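You operate a simulated robot arm through the tools that you are given. There is no shell and no other tool. Be economical: measure what you need, move in short steps, check, and stop when the job is done.

Carry out the task below with a simulated robot arm. There is one attempt and no reset: what you move stays moved.

Task
Rig both air springs for test at the figure on the test card.
Fine: each hose on the spring of its colour, bleed valve shut, trolley regulator on that figure; the fill valve stays shut.

It is judged by the outcome, as a careful person would: the job done as asked, and still so three seconds after it is handed in. It fails if anything else is knocked over, pushed out of place, dropped, spilled or broken.

Robot
A 7-joint arm with a three-finger gripper on a trunk, on a base that drives. Base frame: it is fixed to the floor where the robot stands at the start and does not move with it; the origin is under the middle of the robot, x ahead of it, y to its left, z up; the surface under the hand at the start is at about z = 600. Readings come in mm, rad, newtons and seconds.
With the tool pointing down near the work surface it reaches from about 100 to 840 mm from the robot's upright axis, wherever it stands. Its first joint turns from -2.897 to 2.897 rad. Places, roughly: bleed valve [500, -100, 600]; port on the blue plate [700, -100, 700]; port on the red plate [700, 300, 700]; test card [900, 100, 800]; trolley regulator [400, 0, 600]. Payload 2.94 kg.
The TCP is the grasp point between the finger pads, 30 mm short of the fingertips. In the tool frame z runs along the fingers and y along their closing line. Largest opening 132 mm; the body of the gripper starts 107 mm behind the TCP.
Orientation is told as [roll, pitch, yaw] about the base's x, y, z axes, in that order, counted from this pose: with the fingers straight down and closing along the base's y, the tool's x points along the base's -x, its y along +y and its z along -z.

Tools
- The arm moves only by the tool step_arm. Its argument "plan" is a list of rows, each an object of numbers (a shift or turn left out is 0, a gripper value left out holds the last): "dx", "dy", "dz": the shift along the tool's x, y, z in units of 25 mm (1.0 is 25 mm); "wx", "wy", "wz": the turn, a rotation vector about the tool's x, y, z in units of 8 degrees (1.0 is 8 degrees). In form: [{"dx": .., "dy": .., "dz": .., "wx": .., "wy": .., "wz": ..}, ...]. A call has 1 to 20 rows; each row shifts and turns the commanded pose from where the row before left it, along the tool's axes as they then stand. "jaw" is the opening, from 0 (shut) to 1 (fully open), set as the call begins (left out, the last holds). A call with a number of a shift or a turn outside -1 to 1 is refused whole. Each row takes 0.2 s and may step no farther than 50 mm and 0.15 rad from the row before; otherwise, or with a gripper value out of range, the whole call is refused. Where a pose cannot be reached the arm comes as near as it can. A force on the tool above 40 N (or 10 N above the force at the start of the call, whichever is more), or a blocked arm, ends the call early, and 0.2 s more pass. The fingers move at their own pace and stop on an object; they squeeze with about 22 N. The grip force told is the motor's: it shows also when the fingers shut on nothing. Time passes only in rows, and 0.2 s behind the last, so rows that do not move let the fingers close. It gives the time, the measured TCP pose, the force on the tool (base axes), the opening and the grip force at its end, in the units of the frame above (readings bear some noise), with the torque about the TCP (base axes, N m) and any sound that the robot's microphone picked up.
- Cameras (640 x 400 px; columns grow to the right, rows downward): "scene" is now at [36.9, 166.7, 1734.9]; the picture's right is [-0.36, -0.93, 0.00], its down [-0.77, 0.30, -0.57] and it looks along [0.53, -0.20, -0.82] (base axes); focal length 252 px, centre (320, 200). "wrist" rides on the gripper at [72, 3, -144] in the tool frame; the picture's right is [-0.04, 1.00, 0.00], its down [-0.88, -0.04, -0.48] and it looks along [-0.47, -0.02, 0.88] (tool axes); focal length 256 px, centre (320, 200). There is no depth. A picture from a camera that has moved, and an enlarged one, comes with that camera's place and axes in the base frame and with its lens.
- get_image(camera): a new picture of that camera. No time passes.
- slide_trunk(by): slides the trunk up (or, below 0, down) by that many mm; the arm and the scene camera ride with it, the base frame stays. It gives what a move gives, with no picture.
- drive_base(legs): drives the robot by 1 to 6 legs, each [ahead, left, turn to the left] in mm, mm and rad, along the robot's own axes; the way and the turn of a leg run together, so that a leg with both is an arc; at most 1500 mm and 3.142 rad a leg. The arm and the cameras ride along, it lands a little off, and it stops where it bumps. It gives what a move gives.
- pan_tilt(pan, tilt): turns the head with the scene camera to pan (to the left, within 2.496 rad either way) and tilt (down, from -0.506 to 1.204), counted from straight ahead of the robot. It gives what a move gives.
- zoom(camera, box): a new picture of the part [left, top, right, bottom] of that camera's present view, enlarged. No time passes.
- finish_job(): hands the job in; it is judged then, once.

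Work in short steps. Places have to be worked out from the pictures, the camera data and where the tool is seen: move nearer, look again, correct. Check each grasp and each placing, and mend what went wrong. You have 120 turns and 98 pictures in all, those below and enlarged ones among them. Open the gripper and draw the arm clear of the work before you hand the job in, unless the task says otherwise; then end with one line.

The tools are called after "Call:" as name(argument=value, ...) on one line, values as JSON. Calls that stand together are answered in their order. step_arm: Moves the arm, as the interface text tells. Its arguments: {"type":"object","properties":{"plan":{"type":"array","items":{"type":"object","properties":{"dx":{"type":"number"},"dy":{"type":"number"},"dz":{"type":"number"},"wx":{"type":"number"},"wy":{"type":"number"},"wz":{"type":"number"}}}},"jaw":{"type":"number"}},"required":["plan"]} The other tools are called the same way: slide_trunk (by) slides the trunk up or down; drive_base (legs) drives the base; pan_tilt (pan, tilt) turns the head that bears the scene camera; get_image (camera) takes a picture; zoom (camera, box) takes an enlarged picture of a part of a camera's view; finish_job () hands the job in.

At the start:

```text
clock: 0.0
eef_pos: [584.3, -65.8, 1055.0]
orientation: [-0.001, -0.001, 0.001]
ft_force: [0.3, 0.2, -0.3]
torque: [0.01, 0.02, -0.02]
finger_gap: 132.1
grasp_force: 0.0
trunk travel left (down, up): [-250.0, 290.0]
robot x, y, heading: [1.4, -4.8, -0.0]
head pan, tilt: [-0.367, 0.97]
```

scene: 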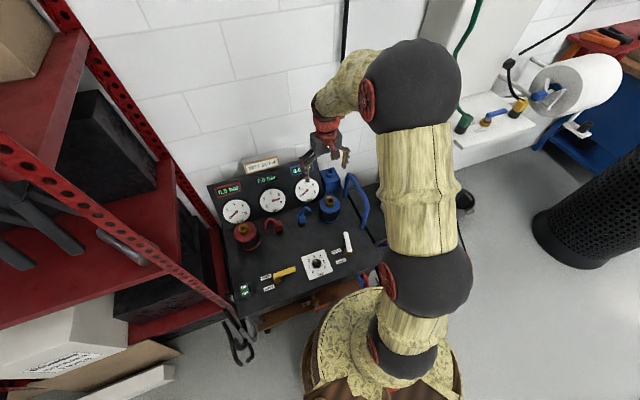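
wrist: 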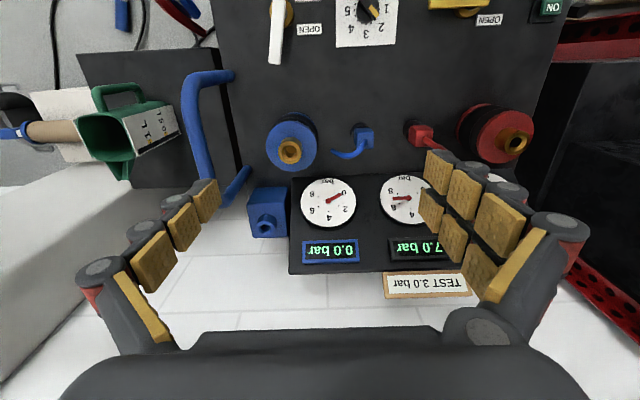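

The card seems to read "TEST 3.0 bar". I zoom in on the trolley panel from both cameras to identify hoses, valves and the regulator.

Call:
zoom(camera="scene", box=[200, 140, 400, 320])

Call:
zoom(camera="wrist", box=[200, 0, 600, 300])

```text
2.22 times, centred on (300, 230) of scene
camera zoom: at [36.9, 166.7, 1734.9], right [-0.36, -0.93, 0.0], down [-0.77, 0.3, -0.57], along [0.53, -0.2, -0.82], focal length 559 px, centre (364, 133)
```

zoom: 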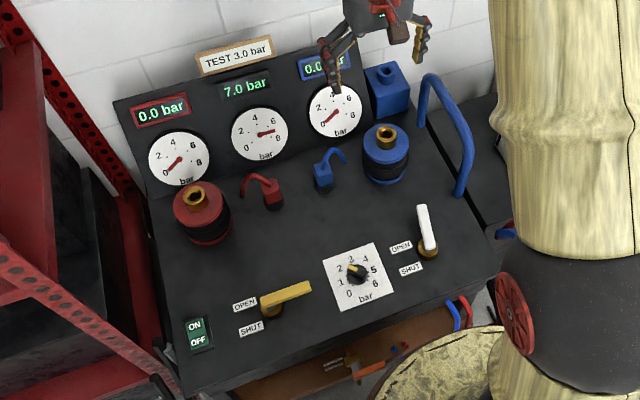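

```text
1.33 times, centred on (400, 150) of wrist
camera zoom: at [512.6, -63.3, 1198.3], right [0.04, 1.0, 0.0], down [0.88, -0.04, 0.48], along [0.47, -0.02, -0.88], focal length 341 px, centre (213, 267)
```

zoom: 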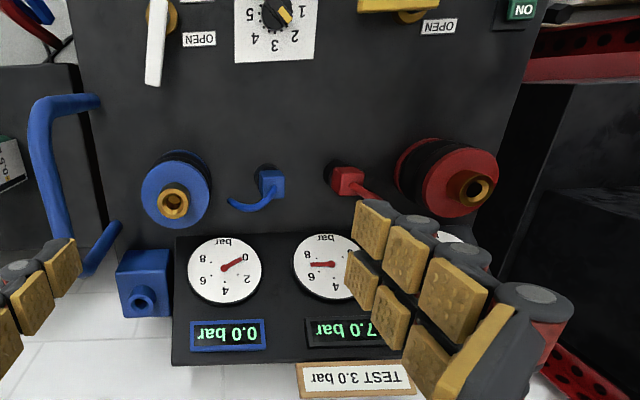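

The springs, brass ports, levers and dial are visible; I need details on the coloured hose pieces and lever labels, so I zoom further.

Call:
zoom(camera="scene", box=[265, 165, 345, 215])

Call:
zoom(camera="scene", box=[255, 225, 367, 295])

Call:
zoom(camera="wrist", box=[240, 90, 448, 220])

```text
8.00 times, centred on (305, 190) of scene
camera zoom: at [36.9, 166.7, 1734.9], right [-0.36, -0.93, 0.0], down [-0.77, 0.3, -0.57], along [0.53, -0.2, -0.82], focal length 2012 px, centre (440, 280)
```

zoom: 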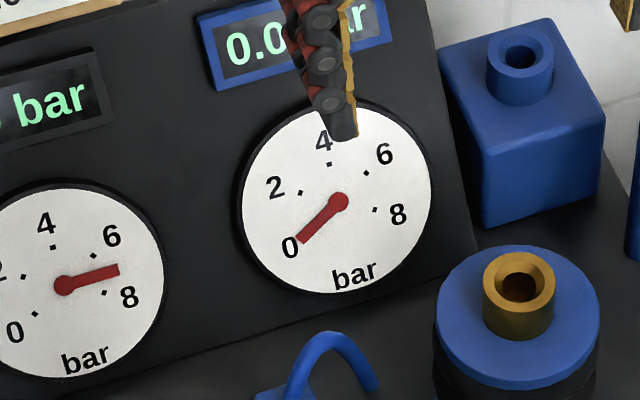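

```text
5.71 times, centred on (311, 260) of scene
camera zoom: at [36.9, 166.7, 1734.9], right [-0.36, -0.93, 0.0], down [-0.77, 0.3, -0.57], along [0.53, -0.2, -0.82], focal length 1437 px, centre (371, -143)
```

zoom: 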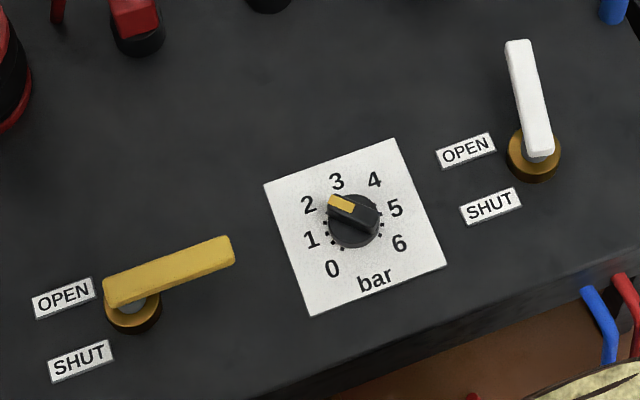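

```text
3.08 times, centred on (344, 155) of wrist
camera zoom: at [512.6, -63.3, 1198.3], right [0.04, 1.0, 0.0], down [0.88, -0.04, 0.48], along [0.47, -0.02, -0.88], focal length 788 px, centre (246, 338)
```

zoom: 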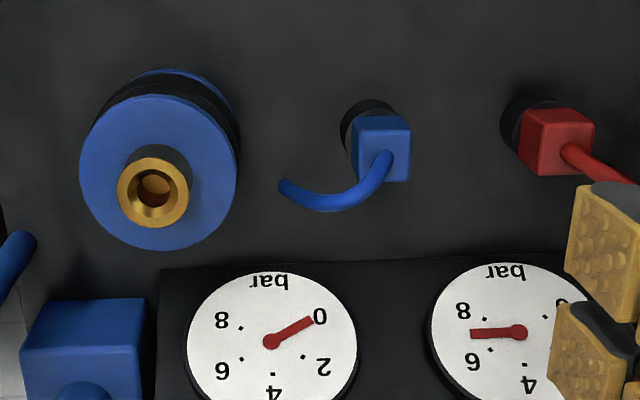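

The bleed lever (white) stands at OPEN (pointing away) while the yellow fill lever lies across = SHUT. The coloured couplers with tails sit on stubs between the springs. I go lower and back for a nearer look.

Call:
step_arm(plan=[{"dx": 1, "dz": 1, "dy": 1}, {"dx": 1, "dz": 1, "dy": 1}, {"dx": 1, "dz": 1, "dy": 1}, {"dx": 1, "dz": 1, "dy": 1}, {"dz": 1}, {"dz": 1}, {"dz": 1}], jaw=0.6)

Call:
get_image(camera="wrist")

Call:
get_image(camera="scene")

```text
clock: 1.6
eef_pos: [484.7, 34.6, 878.9]
orientation: [0.0, -0.003, -0.001]
ft_force: [0.4, 0.1, -0.6]
torque: [0.01, 0.03, -0.03]
finger_gap: 79.1
grasp_force: 0.0
trunk travel left (down, up): [-250.0, 290.0]
robot x, y, heading: [-2.1, -0.9, 0.006]
head pan, tilt: [-0.367, 0.97]
```

```text
90 pictures are left
camera wrist: at [412.8, 37.4, 1022.9], right [0.04, 1.0, 0.0], down [0.88, -0.04, 0.48], along [0.48, -0.02, -0.88], focal length 256 px, centre (320, 200)
```

wrist: 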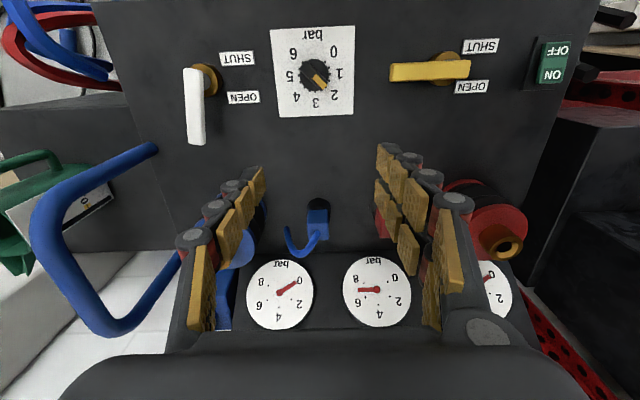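

```text
89 pictures are left
camera scene: at [36.8, 167.0, 1734.9], right [-0.36, -0.93, 0.0], down [-0.77, 0.3, -0.57], along [0.53, -0.2, -0.82], focal length 252 px, centre (320, 200)
```

scene: 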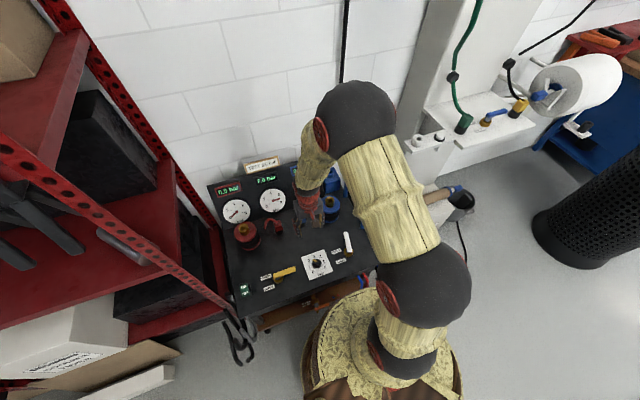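

The wrist view shows the dial near (431, 29), regulator pointing between 2 and 1-ish; I zoom on dial and on the blue coupler.

Call:
zoom(camera="wrist", box=[250, 20, 378, 100])

Call:
zoom(camera="wrist", box=[256, 180, 384, 260])

```text
5.00 times, centred on (314, 60) of wrist
camera zoom: at [412.8, 37.4, 1022.9], right [0.04, 1.0, 0.0], down [0.88, -0.04, 0.48], along [0.48, -0.02, -0.88], focal length 1280 px, centre (350, 900)
```

zoom: 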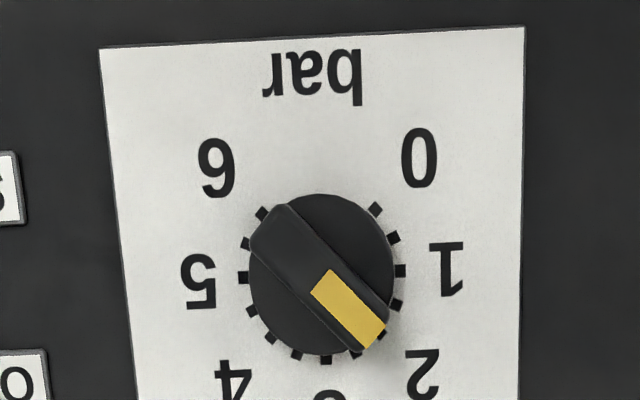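

```text
5.00 times, centred on (320, 220) of wrist
camera zoom: at [412.8, 37.4, 1022.9], right [0.04, 1.0, 0.0], down [0.88, -0.04, 0.48], along [0.48, -0.02, -0.88], focal length 1280 px, centre (320, 100)
```

zoom: 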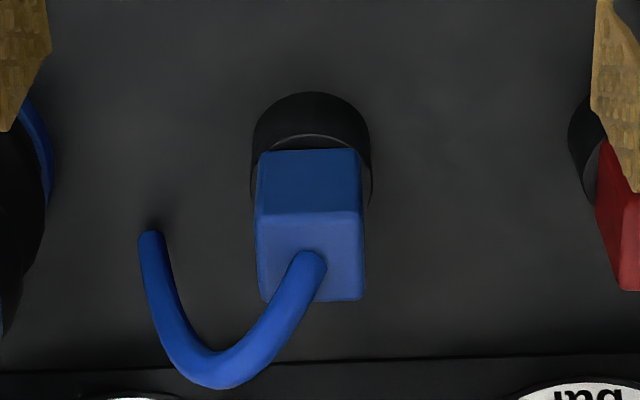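

The dial runs 45° per bar and the pointer sits at about 2; it must turn 45° clockwise (from above) to 3. I move above the dial with the tool turned −45° so the fingers straddle the bar.

Call:
step_arm(plan=[{"dx": 1, "wz": -1}, {"dx": 1, "wz": -0.8}, {"wz": -1, "dz": 1}, {"wz": -1, "dz": 1}, {"wz": -1, "dz": 1}, {"dz": 1, "wz": -0.5}, {"dz": 1}, {"dz": 0.6}], jaw=0.4)

Call:
get_image(camera="wrist")

```text
clock: 3.4
eef_pos: [435.4, 30.9, 739.7]
orientation: [-0.001, 0.0, 0.741]
ft_force: [0.4, -0.8, 0.0]
torque: [-0.02, 0.0, -0.01]
finger_gap: 52.8
grasp_force: 0.1
trunk travel left (down, up): [-250.0, 290.0]
robot x, y, heading: [0.9, 4.7, -0.004]
head pan, tilt: [-0.367, 0.97]
```

```text
86 pictures are left
camera wrist: at [380.4, -16.1, 882.8], right [-0.64, 0.77, 0.0], down [0.67, 0.56, 0.48], along [0.36, 0.31, -0.88], focal length 256 px, centre (320, 200)
```

wrist: 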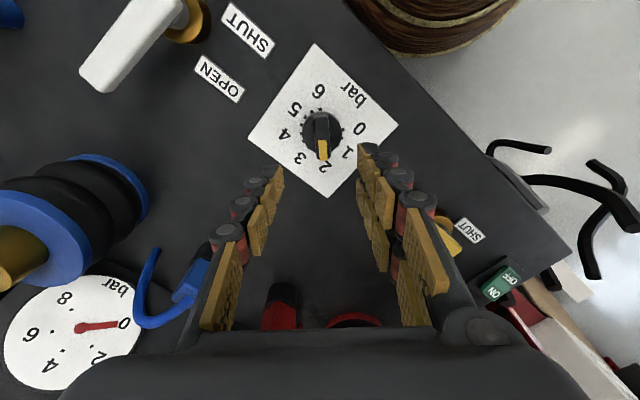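

The bar is nearly aligned with the fingers. I zoom to read the pointer angle and height.

Call:
zoom(camera="wrist", box=[240, 40, 400, 200])

Call:
zoom(camera="scene", box=[200, 160, 400, 320])

```text
2.50 times, centred on (320, 120) of wrist
camera zoom: at [380.4, -16.1, 882.8], right [-0.64, 0.77, 0.0], down [0.67, 0.56, 0.48], along [0.36, 0.31, -0.88], focal length 640 px, centre (320, 400)
```

zoom: 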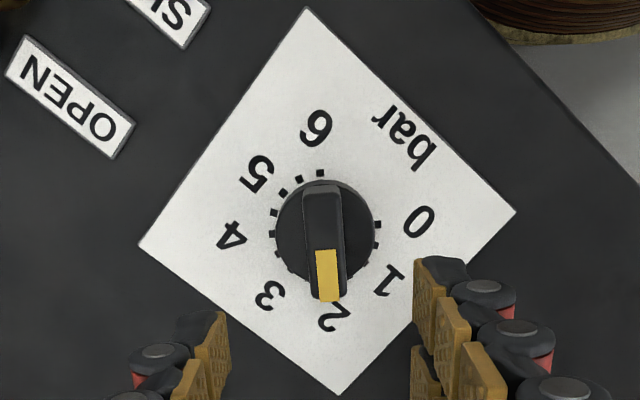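

```text
2.50 times, centred on (300, 240) of scene
camera zoom: at [37.0, 166.8, 1734.9], right [-0.36, -0.93, 0.0], down [-0.77, 0.3, -0.57], along [0.53, -0.2, -0.82], focal length 629 px, centre (370, 100)
```

zoom: 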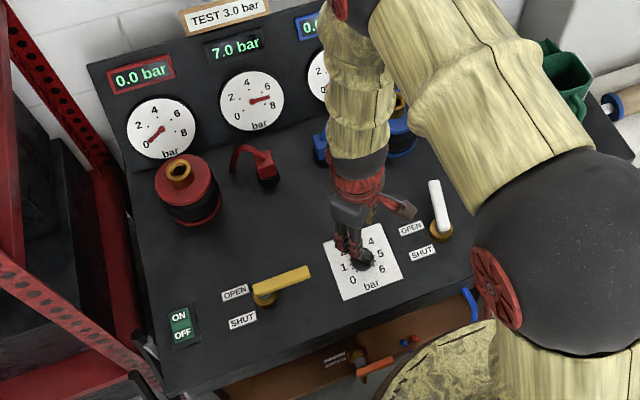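

Pointer reads ≈2. I shift over the knob and descend part way.

Call:
step_arm(plan=[{"dx": 0.23, "dz": 1}, {"dz": 1}, {"dz": 0.4}])

Call:
get_image(camera="wrist")

```text
clock: 4.2
eef_pos: [430.3, 28.5, 678.5]
orientation: [-0.001, 0.001, 0.741]
ft_force: [0.1, -0.3, 0.7]
torque: [-0.01, 0.0, -0.03]
finger_gap: 52.9
grasp_force: 0.1
trunk travel left (down, up): [-250.0, 290.0]
robot x, y, heading: [0.4, -3.2, 0.004]
head pan, tilt: [-0.367, 0.97]
```

```text
83 pictures are left
camera wrist: at [375.0, -18.6, 822.8], right [-0.64, 0.77, 0.0], down [0.67, 0.56, 0.48], along [0.36, 0.31, -0.88], focal length 256 px, centre (320, 200)
```

wrist: 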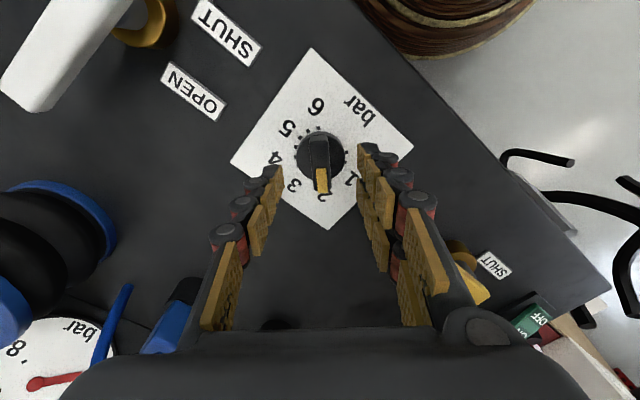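

The knob's top appears around z≈610-620. I descend another 22 mm and re-look.

Call:
step_arm(plan=[{"dz": 0.5}, {"dz": 0.4}])

Call:
zoom(camera="wrist", box=[220, 100, 420, 225])

```text
clock: 4.8
eef_pos: [430.4, 28.3, 657.7]
orientation: [0.0, -0.001, 0.74]
ft_force: [0.8, -0.5, 0.5]
torque: [0.01, 0.01, 0.0]
finger_gap: 52.6
grasp_force: 0.1
trunk travel left (down, up): [-250.0, 290.0]
robot x, y, heading: [3.0, 1.0, -0.0]
head pan, tilt: [-0.367, 0.97]
```

```text
3.20 times, centred on (320, 162) of wrist
camera zoom: at [374.7, -19.2, 801.1], right [-0.64, 0.77, 0.0], down [0.68, 0.56, 0.48], along [0.36, 0.3, -0.88], focal length 819 px, centre (320, 320)
```

zoom: 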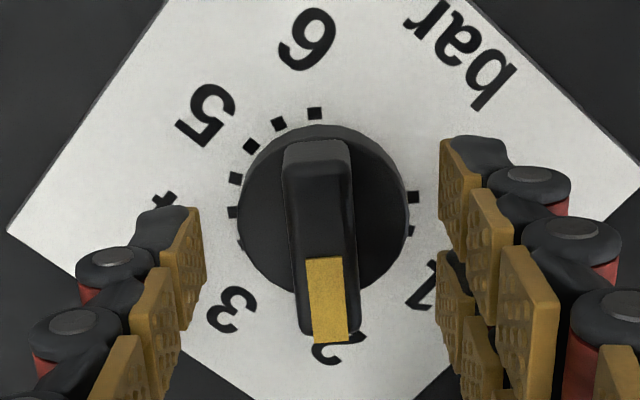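

Bar top ≈632, disc ≈610, tips at 628, and the bar is centred between the pads. I lower 12 mm and close.

Call:
step_arm(plan=[{"dz": 0.25}, {"dz": 0.23}])

Call:
step_arm(plan=[{}, {}, {}, {}], jaw=0.0)

Call:
zoom(camera="wrist", box=[220, 100, 420, 225])

```text
clock: 5.4
eef_pos: [430.7, 26.1, 644.8]
orientation: [-0.001, -0.001, 0.74]
ft_force: [0.2, 0.1, 0.1]
torque: [-0.02, 0.01, 0.02]
finger_gap: 52.9
grasp_force: 0.1
trunk travel left (down, up): [-250.0, 290.0]
robot x, y, heading: [-1.0, -1.7, -0.001]
head pan, tilt: [-0.367, 0.97]
```

```text
clock: 6.4
eef_pos: [429.5, 28.2, 643.9]
orientation: [0.0, 0.003, 0.741]
ft_force: [-6.8, 15.2, -3.4]
torque: [0.74, -0.24, 0.04]
finger_gap: 15.0
grasp_force: 27.9
trunk travel left (down, up): [-250.0, 290.0]
robot x, y, heading: [-1.1, 4.5, -0.002]
head pan, tilt: [-0.367, 0.97]
```

```text
3.20 times, centred on (320, 162) of wrist
camera zoom: at [374.4, -18.7, 788.9], right [-0.64, 0.77, 0.0], down [0.68, 0.57, 0.47], along [0.36, 0.3, -0.88], focal length 819 px, centre (320, 320)
```

zoom: 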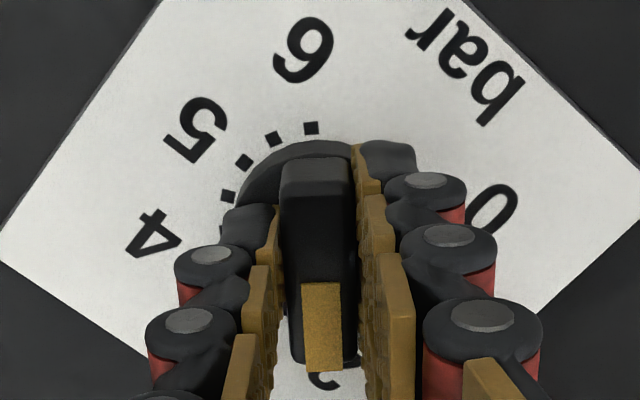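

Gripped at 15 mm, yaw 42.5°; the plate is square with the base, so "3" is at yaw 0. I ease the lateral load and turn 42.5° clockwise.

Call:
step_arm(plan=[{"dy": 0.05}, {"wz": 0.7}, {"wz": 0.7}, {"wz": 0.7}, {"wz": 0.7}, {"wz": 0.7}, {"wz": 0.7}, {"wz": 0.7}, {"wz": 0.41}, {}])

Call:
zoom(camera="wrist", box=[220, 100, 420, 225])

```text
clock: 8.6
eef_pos: [427.8, 28.5, 644.2]
orientation: [-0.001, 0.001, -0.002]
ft_force: [-11.8, 33.2, -7.2]
torque: [0.91, -0.47, 0.06]
finger_gap: 14.8
grasp_force: 41.3
trunk travel left (down, up): [-250.0, 290.0]
robot x, y, heading: [2.6, 1.6, -0.001]
head pan, tilt: [-0.367, 0.97]
```

```text
3.20 times, centred on (320, 162) of wrist
camera zoom: at [357.1, 31.9, 788.8], right [0.04, 1.0, 0.0], down [0.88, -0.04, 0.47], along [0.47, -0.02, -0.88], focal length 819 px, centre (320, 320)
```

zoom: 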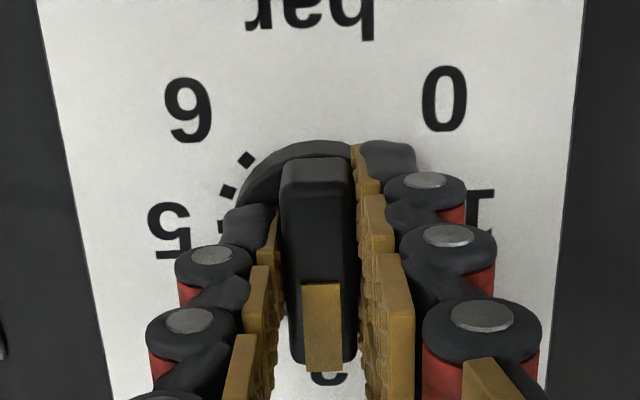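

The pointer looks on 3. I open the fingers, rise, and inspect.

Call:
step_arm(plan=[{}, {}, {}, {"dz": -1}, {"dz": -1}], jaw=0.4)

Call:
zoom(camera="wrist", box=[240, 75, 400, 175])

```text
clock: 9.8
eef_pos: [429.8, 27.1, 695.3]
orientation: [0.0, 0.002, -0.003]
ft_force: [-0.6, -0.9, -0.2]
torque: [-0.02, -0.03, 0.01]
finger_gap: 53.0
grasp_force: 0.0
trunk travel left (down, up): [-250.0, 290.0]
robot x, y, heading: [-0.5, 0.9, 0.002]
head pan, tilt: [-0.367, 0.97]
```

```text
4.00 times, centred on (320, 125) of wrist
camera zoom: at [357.6, 30.1, 839.1], right [0.04, 1.0, 0.0], down [0.88, -0.04, 0.47], along [0.47, -0.02, -0.88], focal length 1024 px, centre (320, 500)
```

zoom: 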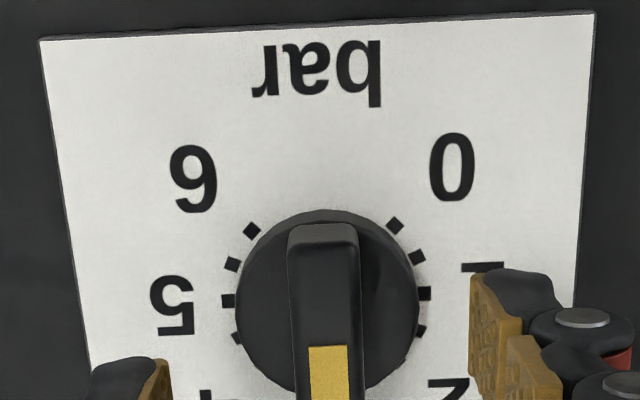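

The dial reads 3. Next the white bleed lever, pivot ≈(430,-123); I close the fingers and move above beside it for a look.

Call:
step_arm(plan=[{"dy": -1}, {"dy": -1}, {"dy": -1}, {"dy": -1}, {"dy": -1}, {"dx": -1}, {"dx": -0.6}], jaw=0.0)

Call:
get_image(camera="wrist")

```text
clock: 11.4
eef_pos: [468.1, -96.3, 692.8]
orientation: [-0.001, 0.003, -0.001]
ft_force: [-0.1, 0.5, -0.4]
torque: [-0.02, 0.01, -0.01]
finger_gap: 0.0
grasp_force: 22.2
trunk travel left (down, up): [-250.0, 290.0]
robot x, y, heading: [0.5, -1.4, 0.005]
head pan, tilt: [-0.367, 0.97]
```

```text
78 pictures are left
camera wrist: at [397.6, -93.1, 837.9], right [0.04, 1.0, 0.0], down [0.88, -0.04, 0.47], along [0.47, -0.02, -0.88], focal length 256 px, centre (320, 200)
```

wrist: 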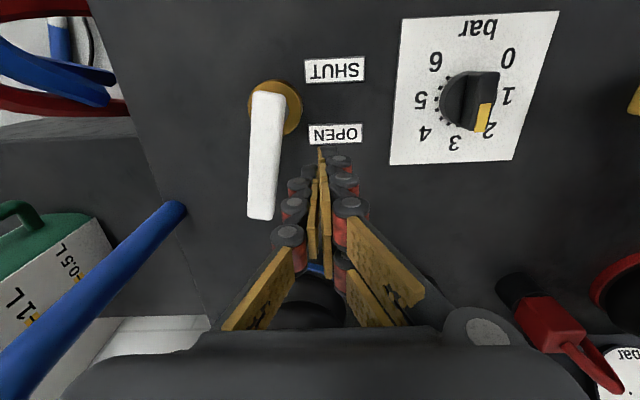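

The dial is seen obliquely here; I zoom to make sure the pointer still is on 3, and on the lever.

Call:
zoom(camera="wrist", box=[380, 10, 572, 170])

Call:
zoom(camera="wrist", box=[220, 50, 380, 230])

```text
2.50 times, centred on (476, 90) of wrist
camera zoom: at [397.6, -93.1, 837.9], right [0.04, 1.0, 0.0], down [0.88, -0.04, 0.47], along [0.47, -0.02, -0.88], focal length 640 px, centre (-70, 475)
```

zoom: 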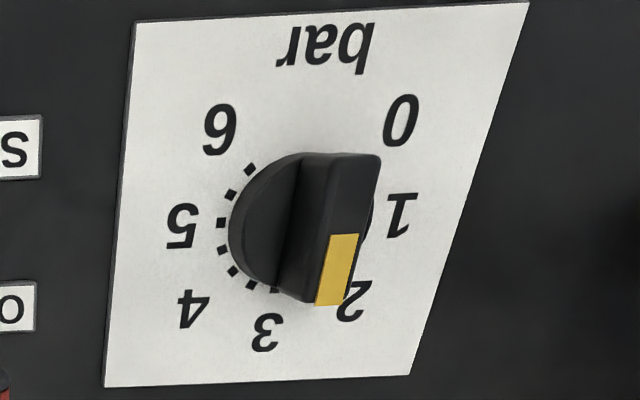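

```text
2.22 times, centred on (300, 140) of wrist
camera zoom: at [397.6, -93.1, 837.9], right [0.04, 1.0, 0.0], down [0.88, -0.04, 0.47], along [0.47, -0.02, -0.88], focal length 569 px, centre (364, 333)
```

zoom: 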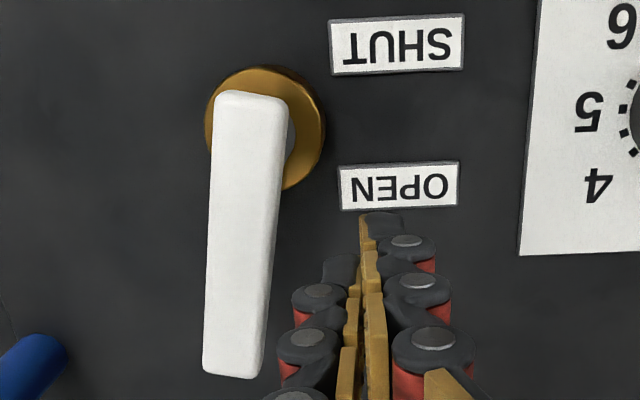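

Dial is fine (bar parallel with plate edges). The lever's top is at z≈660, it points +x (about −11°). I lower the closed fingers on its +y side and sweep it clockwise to the across (SHUT) position.

Call:
step_arm(plan=[{"dx": -0.6, "dz": 0.2}, {"dx": -0.52, "dz": 0.6}, {"dy": -0.44, "dx": -0.04}, {"dy": -0.44, "dx": -0.04}, {"dy": -0.42}, {"dy": -0.42}, {"dx": 0.14, "dy": -0.44}, {"dx": 0.14, "dy": -0.44}, {"dx": 0.32, "dy": -0.38}, {"dx": 0.32, "dy": -0.38}, {"dx": 0.48, "dy": -0.24}, {"dx": 0.48, "dy": -0.24}])

Call:
get_image(camera="wrist")

```text
clock: 14.2
eef_pos: [461.7, -194.3, 678.3]
orientation: [-0.008, -0.017, 0.003]
ft_force: [5.6, 0.5, 1.6]
torque: [0.05, -0.07, -0.02]
finger_gap: 0.0
grasp_force: 21.8
trunk travel left (down, up): [-250.0, 290.0]
robot x, y, heading: [0.2, -0.1, 0.003]
head pan, tilt: [-0.367, 0.97]
stopped in row 12: the force on the tool passed its limit at 42 N (the readings are from after the stop); the commanded pose is now the measured one
```

```text
75 pictures are left
camera wrist: at [388.0, -191.1, 820.8], right [0.04, 1.0, -0.01], down [0.87, -0.03, 0.49], along [0.49, -0.03, -0.87], focal length 256 px, centre (320, 200)
```

wrist: 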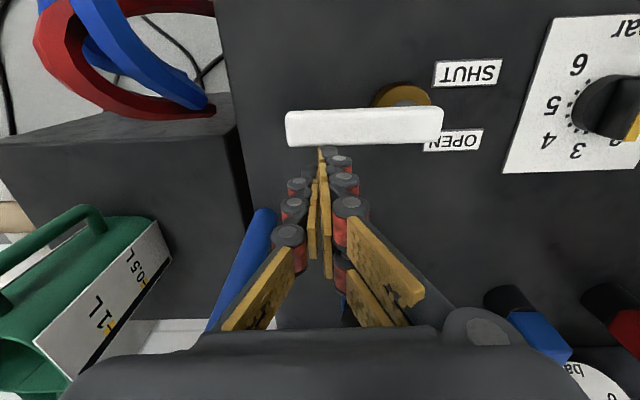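

The lever now lies square across = SHUT and hit its stop. I back off and rise to view the thing with red/blue loops at the left and re-check the whole deck.

Call:
step_arm(plan=[{"dx": -0.5}, {"dz": -1}, {"dz": -1}, {"dz": -1}, {"dz": -1}, {"dz": -1}, {"dz": -1, "dx": 1}, {"dz": -1, "dx": 1}, {"dx": 1}], jaw=0.6)

Call:
get_image(camera="wrist")

Call:
zoom(camera="scene", box=[200, 160, 400, 320])

```text
clock: 16.2
eef_pos: [395.3, -192.0, 852.2]
orientation: [-0.007, -0.012, 0.002]
ft_force: [0.6, 0.6, 0.5]
torque: [-0.01, -0.01, 0.02]
finger_gap: 79.4
grasp_force: 0.1
trunk travel left (down, up): [-250.0, 290.0]
robot x, y, heading: [4.5, 2.2, 0.002]
head pan, tilt: [-0.367, 0.97]
```

```text
74 pictures are left
camera wrist: at [322.1, -188.9, 994.9], right [0.04, 1.0, -0.01], down [0.87, -0.03, 0.49], along [0.49, -0.03, -0.87], focal length 256 px, centre (320, 200)
```

wrist: 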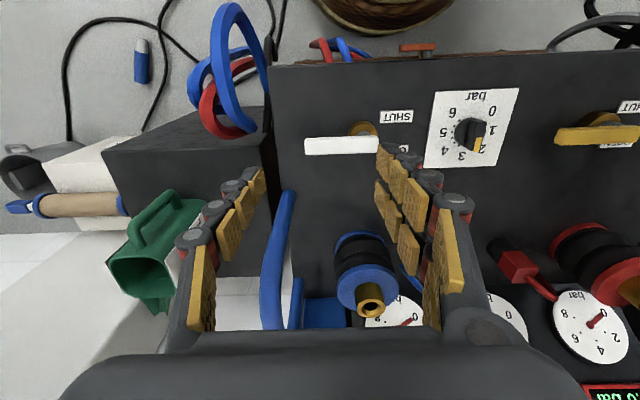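

```text
2.50 times, centred on (300, 240) of scene
camera zoom: at [36.8, 167.0, 1734.9], right [-0.36, -0.93, 0.0], down [-0.77, 0.29, -0.57], along [0.53, -0.2, -0.82], focal length 629 px, centre (370, 100)
```

zoom: 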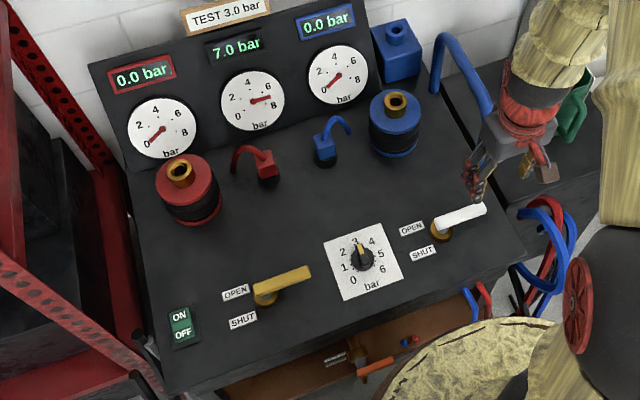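

The hose coils are just trolley trim; bleed SHUT and dial on 3 confirmed. The blue coupler block is around (655, 23), top z≈683, with its tail arching to −y, so I'll grip it along x (yaw −90°). I travel above it and turn.

Call:
step_arm(plan=[{"dx": -0.92, "dy": 0.78}, {"dx": -0.92, "dy": 0.78}, {"dx": -0.92, "dy": 0.78}, {"dx": -0.92, "dy": 0.78}, {"dx": -0.92, "dy": 0.78}, {"dx": -0.92, "dy": 0.78}, {"dx": -0.92, "dy": 0.78}, {"dx": -0.92, "dy": 0.78}, {"dx": -0.92, "dy": 0.78}, {"dx": -0.92, "dy": 0.78}, {"dx": -0.92, "dy": 0.78}])

Call:
step_arm(plan=[{"wz": 1}, {"wz": 1}, {"wz": 1}, {"wz": 1}, {"wz": 1}, {"wz": 1}, {"wz": 1}, {"wz": 1}, {"wz": 1}, {"wz": 1}, {"wz": 1}, {"wz": 0.25}, {"dz": 0.8}, {"dz": 0.8}])

Call:
get_image(camera="wrist")

```text
clock: 18.6
eef_pos: [649.5, 24.3, 853.3]
orientation: [-0.007, -0.013, 0.002]
ft_force: [-0.5, -0.7, -0.5]
torque: [0.03, 0.03, -0.03]
finger_gap: 79.1
grasp_force: 0.0
trunk travel left (down, up): [-250.0, 290.0]
robot x, y, heading: [2.2, 1.1, 0.0]
head pan, tilt: [-0.367, 0.97]
```

```text
clock: 21.6
eef_pos: [648.6, 23.1, 813.3]
orientation: [0.013, -0.008, -1.57]
ft_force: [-0.9, -0.6, -0.8]
torque: [-0.01, 0.04, -0.02]
finger_gap: 79.1
grasp_force: 0.0
trunk travel left (down, up): [-250.0, 290.0]
robot x, y, heading: [1.2, -2.8, 0.004]
head pan, tilt: [-0.367, 0.97]
```

```text
72 pictures are left
camera wrist: at [651.7, 95.2, 957.0], right [1.0, -0.04, 0.01], down [-0.04, -0.88, 0.48], along [-0.01, -0.48, -0.88], focal length 256 px, centre (320, 200)
```

wrist: 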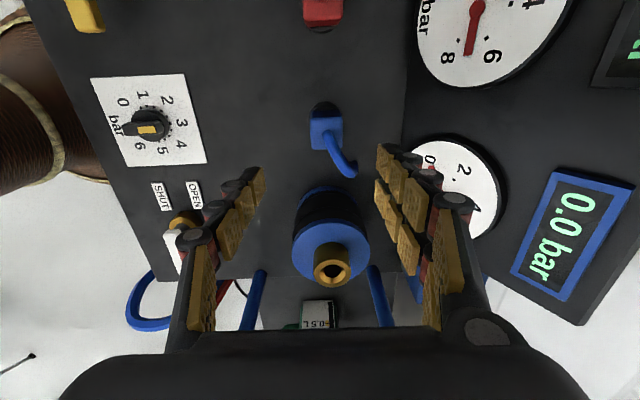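

Excellent view: block, tail toward −y/+x, and the blue port ahead. Zoom on the blue coupler and the port.

Call:
zoom(camera="wrist", box=[260, 80, 388, 200])

Call:
zoom(camera="wrist", box=[270, 180, 400, 300])

```text
3.33 times, centred on (324, 140) of wrist
camera zoom: at [651.7, 95.2, 957.0], right [1.0, -0.04, 0.01], down [-0.04, -0.88, 0.48], along [-0.01, -0.48, -0.88], focal length 853 px, centre (307, 400)
```

zoom: 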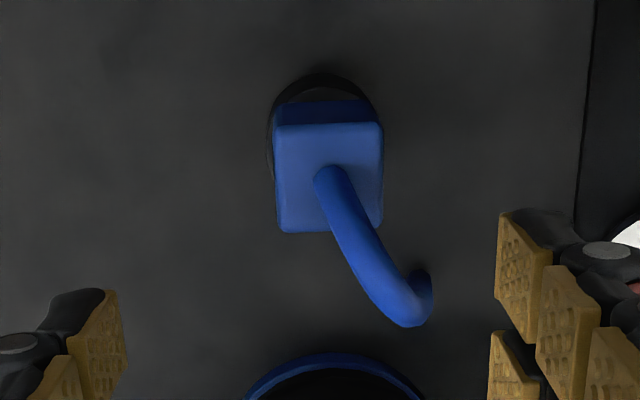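

```text
3.33 times, centred on (335, 240) of wrist
camera zoom: at [651.7, 95.2, 957.0], right [1.0, -0.04, 0.01], down [-0.04, -0.88, 0.48], along [-0.01, -0.48, -0.88], focal length 853 px, centre (270, 67)
```

zoom: 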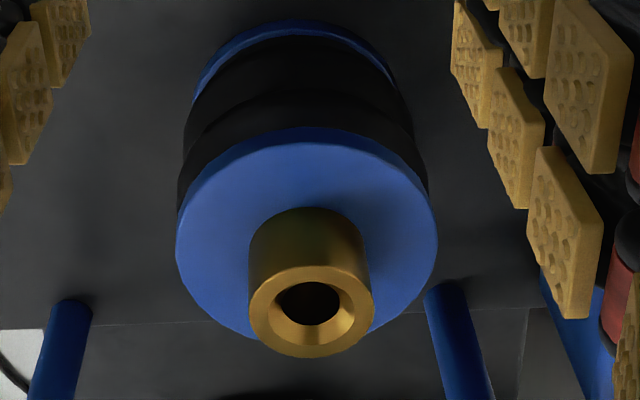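

Block centre ≈(659, 26), 34 mm wide. I correct laterally and the slight tilt, and descend partway.

Call:
step_arm(plan=[{"dy": 0.4, "dx": 0.1, "wy": -0.09, "wx": 0.05}, {"dz": 1}, {"dz": 1}, {"dz": 1}, {"dz": 0.6}])

Call:
get_image(camera="wrist")

```text
clock: 22.8
eef_pos: [660.1, 23.4, 724.7]
orientation: [0.006, -0.019, -1.569]
ft_force: [0.5, 0.5, 0.4]
torque: [-0.02, 0.05, 0.0]
finger_gap: 79.2
grasp_force: 0.1
trunk travel left (down, up): [-250.0, 290.0]
robot x, y, heading: [-0.5, 3.7, 0.007]
head pan, tilt: [-0.367, 0.97]
```

```text
69 pictures are left
camera wrist: at [662.8, 98.3, 867.7], right [1.0, -0.04, 0.01], down [-0.04, -0.87, 0.49], along [-0.01, -0.49, -0.87], focal length 256 px, centre (320, 200)
```

wrist: 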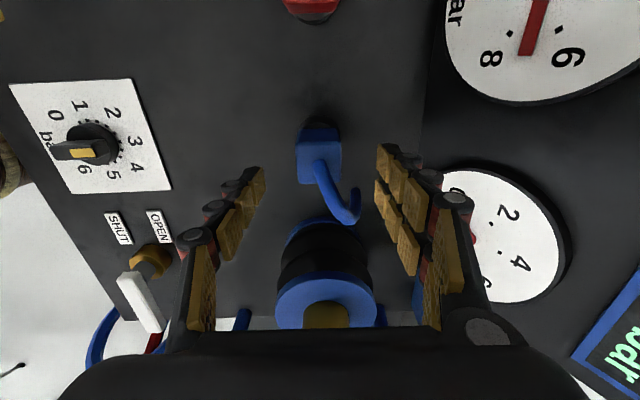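

Centred in x; block is at y≈28, so I shift +4 mm in y, trim the tilt, and descend to TCP ≈684.

Call:
step_arm(plan=[{"dx": 0.16, "wx": -0.12, "wy": -0.04}, {"dz": 0.6}, {"dz": 0.6}, {"dz": 0.4}])

Call:
get_image(camera="wrist")

```text
clock: 23.8
eef_pos: [661.5, 27.1, 682.6]
orientation: [0.024, -0.025, -1.568]
ft_force: [-0.2, 0.0, 0.5]
torque: [0.0, 0.01, 0.01]
finger_gap: 79.1
grasp_force: 0.0
trunk travel left (down, up): [-250.0, 290.0]
robot x, y, heading: [-2.5, -4.1, 0.004]
head pan, tilt: [-0.367, 0.97]
```

```text
68 pictures are left
camera wrist: at [661.2, 101.9, 825.8], right [1.0, -0.04, 0.02], down [-0.05, -0.87, 0.5], along [0.0, -0.5, -0.87], focal length 256 px, centre (320, 200)
```

wrist: 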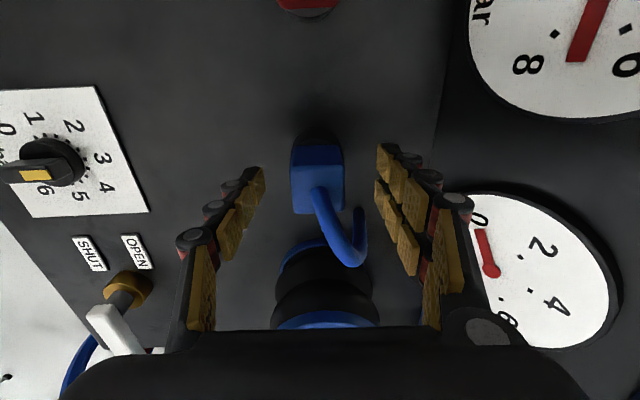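

The readings tell me how tilt maps (roll ≈ −wx, pitch ≈ +wy); I level the tool, then close on the block.

Call:
step_arm(plan=[{"wx": 0.17, "wy": 0.18}, {}])

Call:
step_arm(plan=[{}, {}, {}, {}], jaw=0.0)

Call:
zoom(camera="wrist", box=[220, 100, 420, 300])

```text
clock: 24.4
eef_pos: [661.4, 27.0, 683.7]
orientation: [0.0, 0.0, -1.568]
ft_force: [0.1, 0.4, 0.0]
torque: [-0.01, 0.01, -0.05]
finger_gap: 79.3
grasp_force: 0.0
trunk travel left (down, up): [-250.0, 290.0]
robot x, y, heading: [2.5, -5.0, 0.001]
head pan, tilt: [-0.367, 0.97]
```

```text
clock: 25.4
eef_pos: [661.0, 26.5, 684.2]
orientation: [0.001, -0.001, -1.568]
ft_force: [-0.2, 0.4, -0.6]
torque: [-0.04, 0.03, -0.01]
finger_gap: 35.7
grasp_force: 22.1
trunk travel left (down, up): [-250.0, 290.0]
robot x, y, heading: [2.7, -1.8, 0.004]
head pan, tilt: [-0.367, 0.97]
```

```text
2.00 times, centred on (320, 200) of wrist
camera zoom: at [664.3, 98.2, 827.7], right [1.0, -0.04, 0.0], down [-0.04, -0.88, 0.48], along [-0.02, -0.47, -0.88], focal length 512 px, centre (320, 200)
```

zoom: 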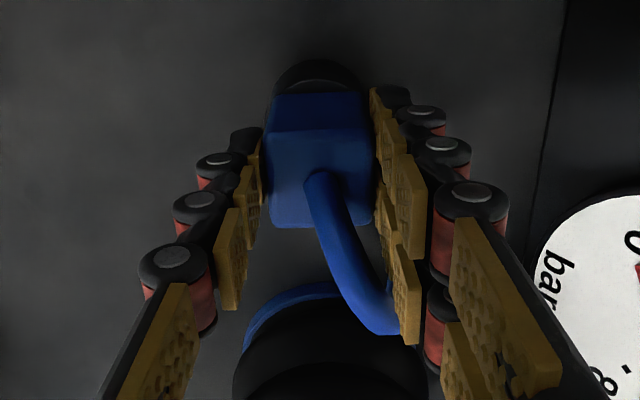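

Block gripped at 35.7 mm. I lift straight up 60 mm and check.

Call:
step_arm(plan=[{"dz": -0.4}, {"dz": -0.4}, {"dz": -0.8}, {"dz": -0.8}])

Call:
get_image(camera="wrist")

Call:
zoom(camera="scene", box=[240, 140, 400, 240])

```text
clock: 26.4
eef_pos: [659.2, 26.3, 742.9]
orientation: [0.0, 0.001, -1.568]
ft_force: [0.3, -0.5, -1.0]
torque: [0.0, -0.03, -0.01]
finger_gap: 35.6
grasp_force: 22.1
trunk travel left (down, up): [-250.0, 290.0]
robot x, y, heading: [0.5, 2.7, 0.002]
head pan, tilt: [-0.367, 0.97]
```

```text
66 pictures are left
camera wrist: at [663.8, 98.0, 888.5], right [1.0, -0.04, 0.0], down [-0.04, -0.88, 0.48], along [-0.02, -0.47, -0.88], focal length 256 px, centre (320, 200)
```

wrist: 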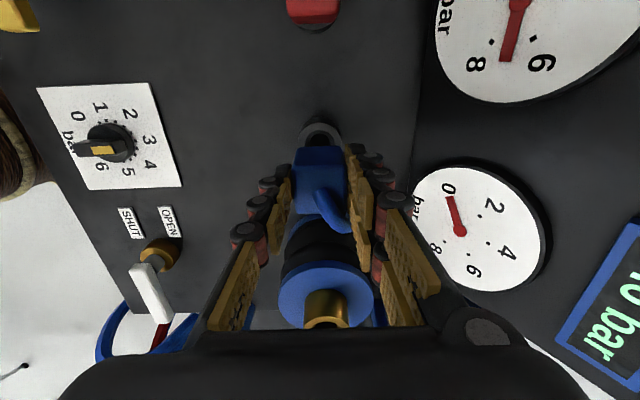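

```text
4.00 times, centred on (320, 190) of scene
camera zoom: at [37.0, 167.1, 1734.9], right [-0.36, -0.93, 0.0], down [-0.77, 0.29, -0.57], along [0.53, -0.2, -0.82], focal length 1006 px, centre (320, 240)
```

zoom: 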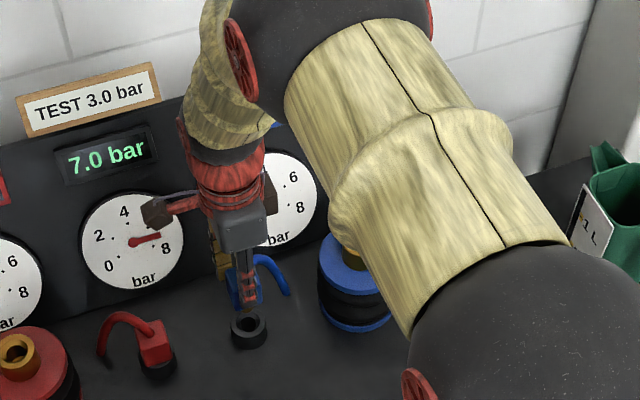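

Lifted free; the parking cup is hollow, so a plug hangs below the block. I raise another 90 mm and inspect the plug from the scene camera.

Call:
step_arm(plan=[{"dz": -1}, {"dz": -1}, {"dz": -1}, {"dz": -0.6}])

Call:
zoom(camera="scene", box=[270, 150, 350, 230])

Call:
get_image(camera="wrist")

```text
clock: 27.4
eef_pos: [659.8, 25.4, 834.9]
orientation: [-0.001, 0.0, -1.569]
ft_force: [0.6, 1.1, -1.3]
torque: [-0.02, -0.07, -0.01]
finger_gap: 35.3
grasp_force: 22.1
trunk travel left (down, up): [-250.0, 290.0]
robot x, y, heading: [2.8, -2.2, 0.006]
head pan, tilt: [-0.367, 0.97]
```

```text
5.00 times, centred on (310, 190) of scene
camera zoom: at [37.0, 167.1, 1734.9], right [-0.36, -0.93, 0.0], down [-0.77, 0.29, -0.57], along [0.53, -0.2, -0.82], focal length 1257 px, centre (370, 250)
```

zoom: 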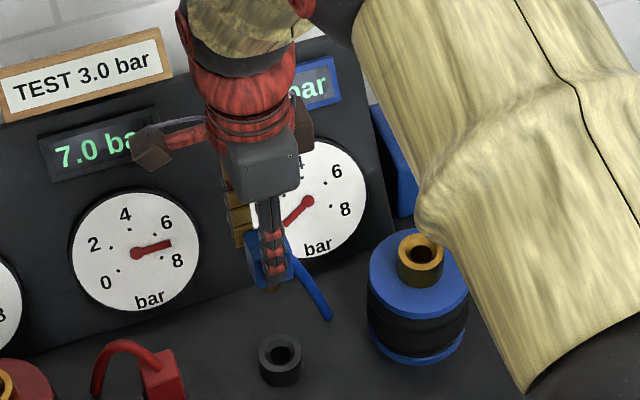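

```text
63 pictures are left
camera wrist: at [663.5, 97.8, 978.3], right [1.0, -0.04, 0.0], down [-0.04, -0.88, 0.48], along [-0.02, -0.47, -0.88], focal length 256 px, centre (320, 200)
```

wrist: 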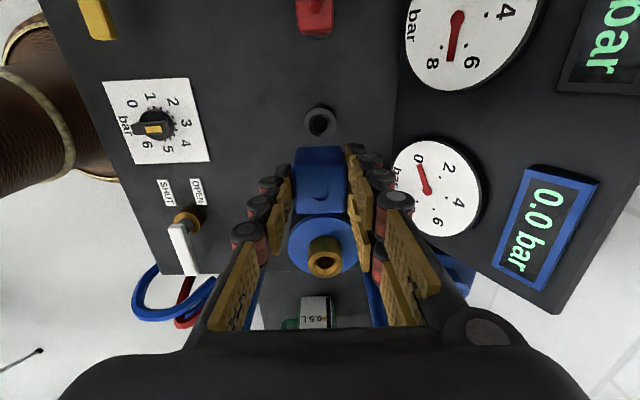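

A short brass plug sticks out below the block. To fix the port's location by parallax, I move 50 mm toward −y at this height and look again.

Call:
step_arm(plan=[{"dx": -1}, {"dx": -1}, {}])

Call:
get_image(camera="wrist")

```text
clock: 28.2
eef_pos: [662.2, -23.7, 833.8]
orientation: [0.0, 0.001, -1.568]
ft_force: [0.1, 0.5, -2.0]
torque: [0.05, -0.02, -0.04]
finger_gap: 35.3
grasp_force: 21.7
trunk travel left (down, up): [-250.0, 290.0]
robot x, y, heading: [0.7, -0.3, -0.006]
head pan, tilt: [-0.367, 0.97]
```

```text
62 pictures are left
camera wrist: at [665.3, 46.9, 978.0], right [1.0, -0.04, 0.0], down [-0.04, -0.88, 0.48], along [-0.02, -0.47, -0.88], focal length 256 px, centre (320, 200)
```

wrist: 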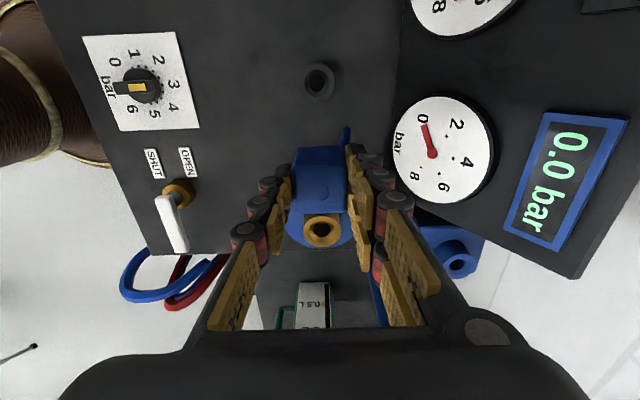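

Parallax puts the port near (660, −124, ~733). For a height-independent y I pass over so the camera looks straight down on the port.

Call:
step_arm(plan=[{"dx": -1}, {"dx": -1}, {"dx": -1}, {"dx": -1}, {"dx": -1}, {"dx": -1}, {"dx": -0.9}, {}, {}])

Call:
get_image(camera="wrist")

Call:
zoom(camera="wrist", box=[256, 20, 384, 100])

```text
clock: 30.2
eef_pos: [659.9, -198.3, 832.4]
orientation: [0.0, 0.001, -1.568]
ft_force: [0.6, -0.2, -0.4]
torque: [0.0, -0.01, 0.0]
finger_gap: 35.4
grasp_force: 21.9
trunk travel left (down, up): [-250.0, 290.0]
robot x, y, heading: [-0.6, 4.6, 0.001]
head pan, tilt: [-0.367, 0.97]
```

```text
61 pictures are left
camera wrist: at [663.8, -126.1, 977.2], right [1.0, -0.04, 0.0], down [-0.04, -0.88, 0.48], along [-0.02, -0.47, -0.88], focal length 256 px, centre (320, 200)
```

wrist: 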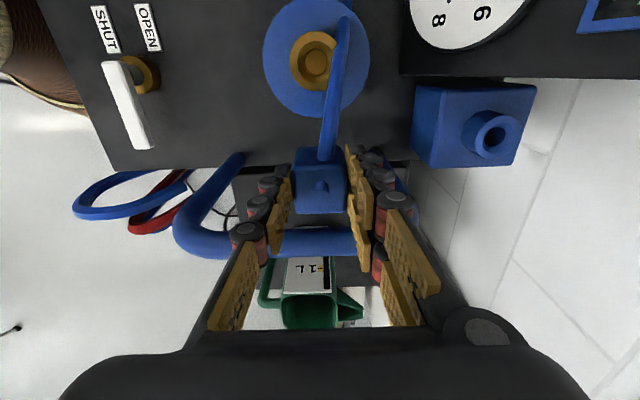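

```text
5.00 times, centred on (320, 60) of wrist
camera zoom: at [663.8, -126.1, 977.2], right [1.0, -0.04, 0.0], down [-0.04, -0.88, 0.48], along [-0.02, -0.47, -0.88], focal length 1280 px, centre (320, 900)
```

zoom: 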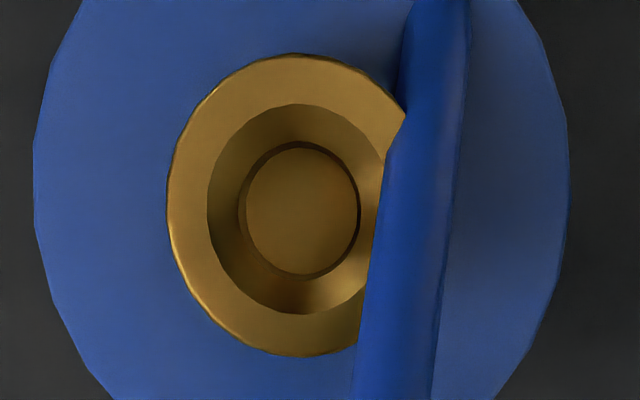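

Looking straight down: port centre ≈(660, −125.6). I calibrate the same way on the parking cup (camera above it), which tells the plug's offset in my grip.

Call:
step_arm(plan=[{"dx": 1}, {"dx": 1}, {"dx": 1}, {"dx": 1}, {"dx": 1}, {"dx": 1}, {}, {}])

Call:
zoom(camera="wrist", box=[240, 10, 400, 210])

```text
clock: 32.0
eef_pos: [659.3, -46.5, 833.8]
orientation: [0.0, 0.0, -1.57]
ft_force: [-0.1, -0.6, -1.4]
torque: [0.02, 0.02, 0.0]
finger_gap: 35.1
grasp_force: 22.0
trunk travel left (down, up): [-250.0, 290.0]
robot x, y, heading: [-0.6, 2.9, 0.006]
head pan, tilt: [-0.367, 0.97]
```

```text
2.00 times, centred on (320, 110) of wrist
camera zoom: at [664.0, 24.8, 977.6], right [1.0, -0.04, 0.0], down [-0.04, -0.88, 0.48], along [-0.02, -0.47, -0.88], focal length 512 px, centre (320, 380)
```

zoom: 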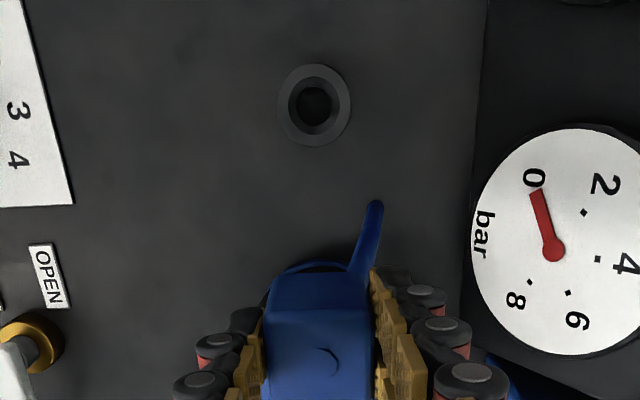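

Cup measures (661, 24.5) versus grasp TCP (661.2, 26.7), so the TCP target over the port is ≈(660.2, −123.4). I check where the hose tail is in the scene view.

Call:
zoom(camera="scene", box=[270, 150, 370, 230])

```text
5.00 times, centred on (320, 190) of scene
camera zoom: at [37.4, 166.8, 1734.9], right [-0.36, -0.93, 0.0], down [-0.77, 0.29, -0.57], along [0.53, -0.2, -0.82], focal length 1257 px, centre (320, 250)
```

zoom: 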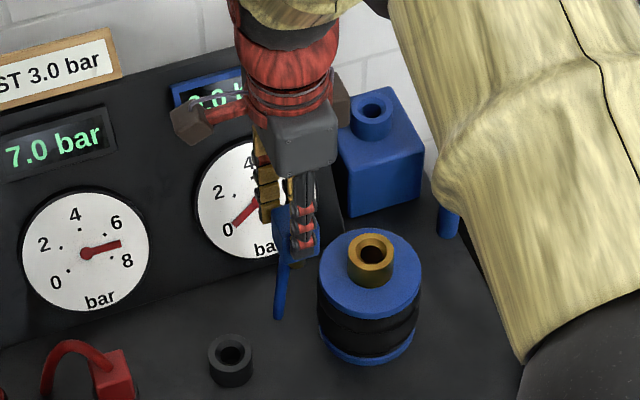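

The tail runs to a deck anchor near (704, −37), so it just follows. I move above the blue port.

Call:
step_arm(plan=[{"dx": -0.8, "dy": 0.04}, {"dx": -0.8}, {"dx": -0.8}, {"dx": -0.68}, {}, {"dz": 0.6}, {}])

Call:
get_image(camera="wrist")

Call:
zoom(camera="scene", box=[290, 150, 370, 230])

```text
clock: 33.6
eef_pos: [660.7, -125.5, 818.1]
orientation: [-0.001, 0.0, -1.569]
ft_force: [-1.3, 0.6, -1.9]
torque: [0.01, 0.01, 0.03]
finger_gap: 35.6
grasp_force: 21.7
trunk travel left (down, up): [-250.0, 290.0]
robot x, y, heading: [0.7, 2.5, 0.004]
head pan, tilt: [-0.367, 0.97]
```

```text
57 pictures are left
camera wrist: at [664.8, -54.1, 961.9], right [1.0, -0.04, 0.0], down [-0.04, -0.88, 0.48], along [-0.02, -0.47, -0.88], focal length 256 px, centre (320, 200)
```

wrist: 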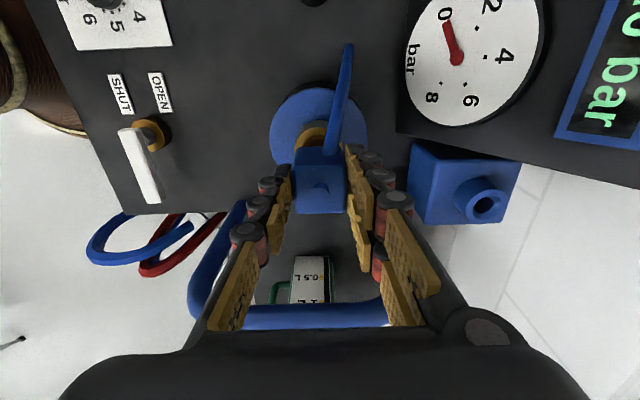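

```text
5.00 times, centred on (330, 190) of scene
camera zoom: at [37.7, 166.8, 1734.9], right [-0.36, -0.93, 0.0], down [-0.77, 0.29, -0.57], along [0.53, -0.2, -0.82], focal length 1257 px, centre (270, 250)
```

zoom: 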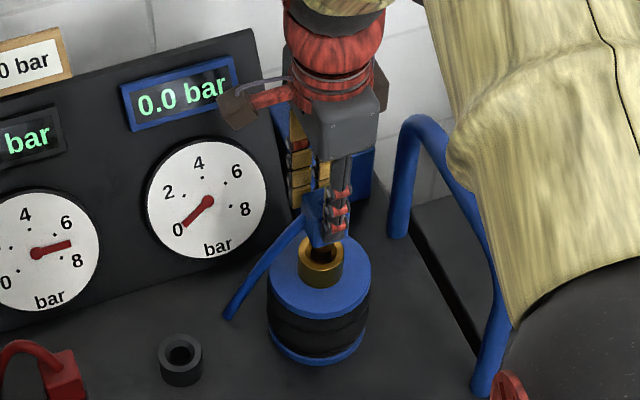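

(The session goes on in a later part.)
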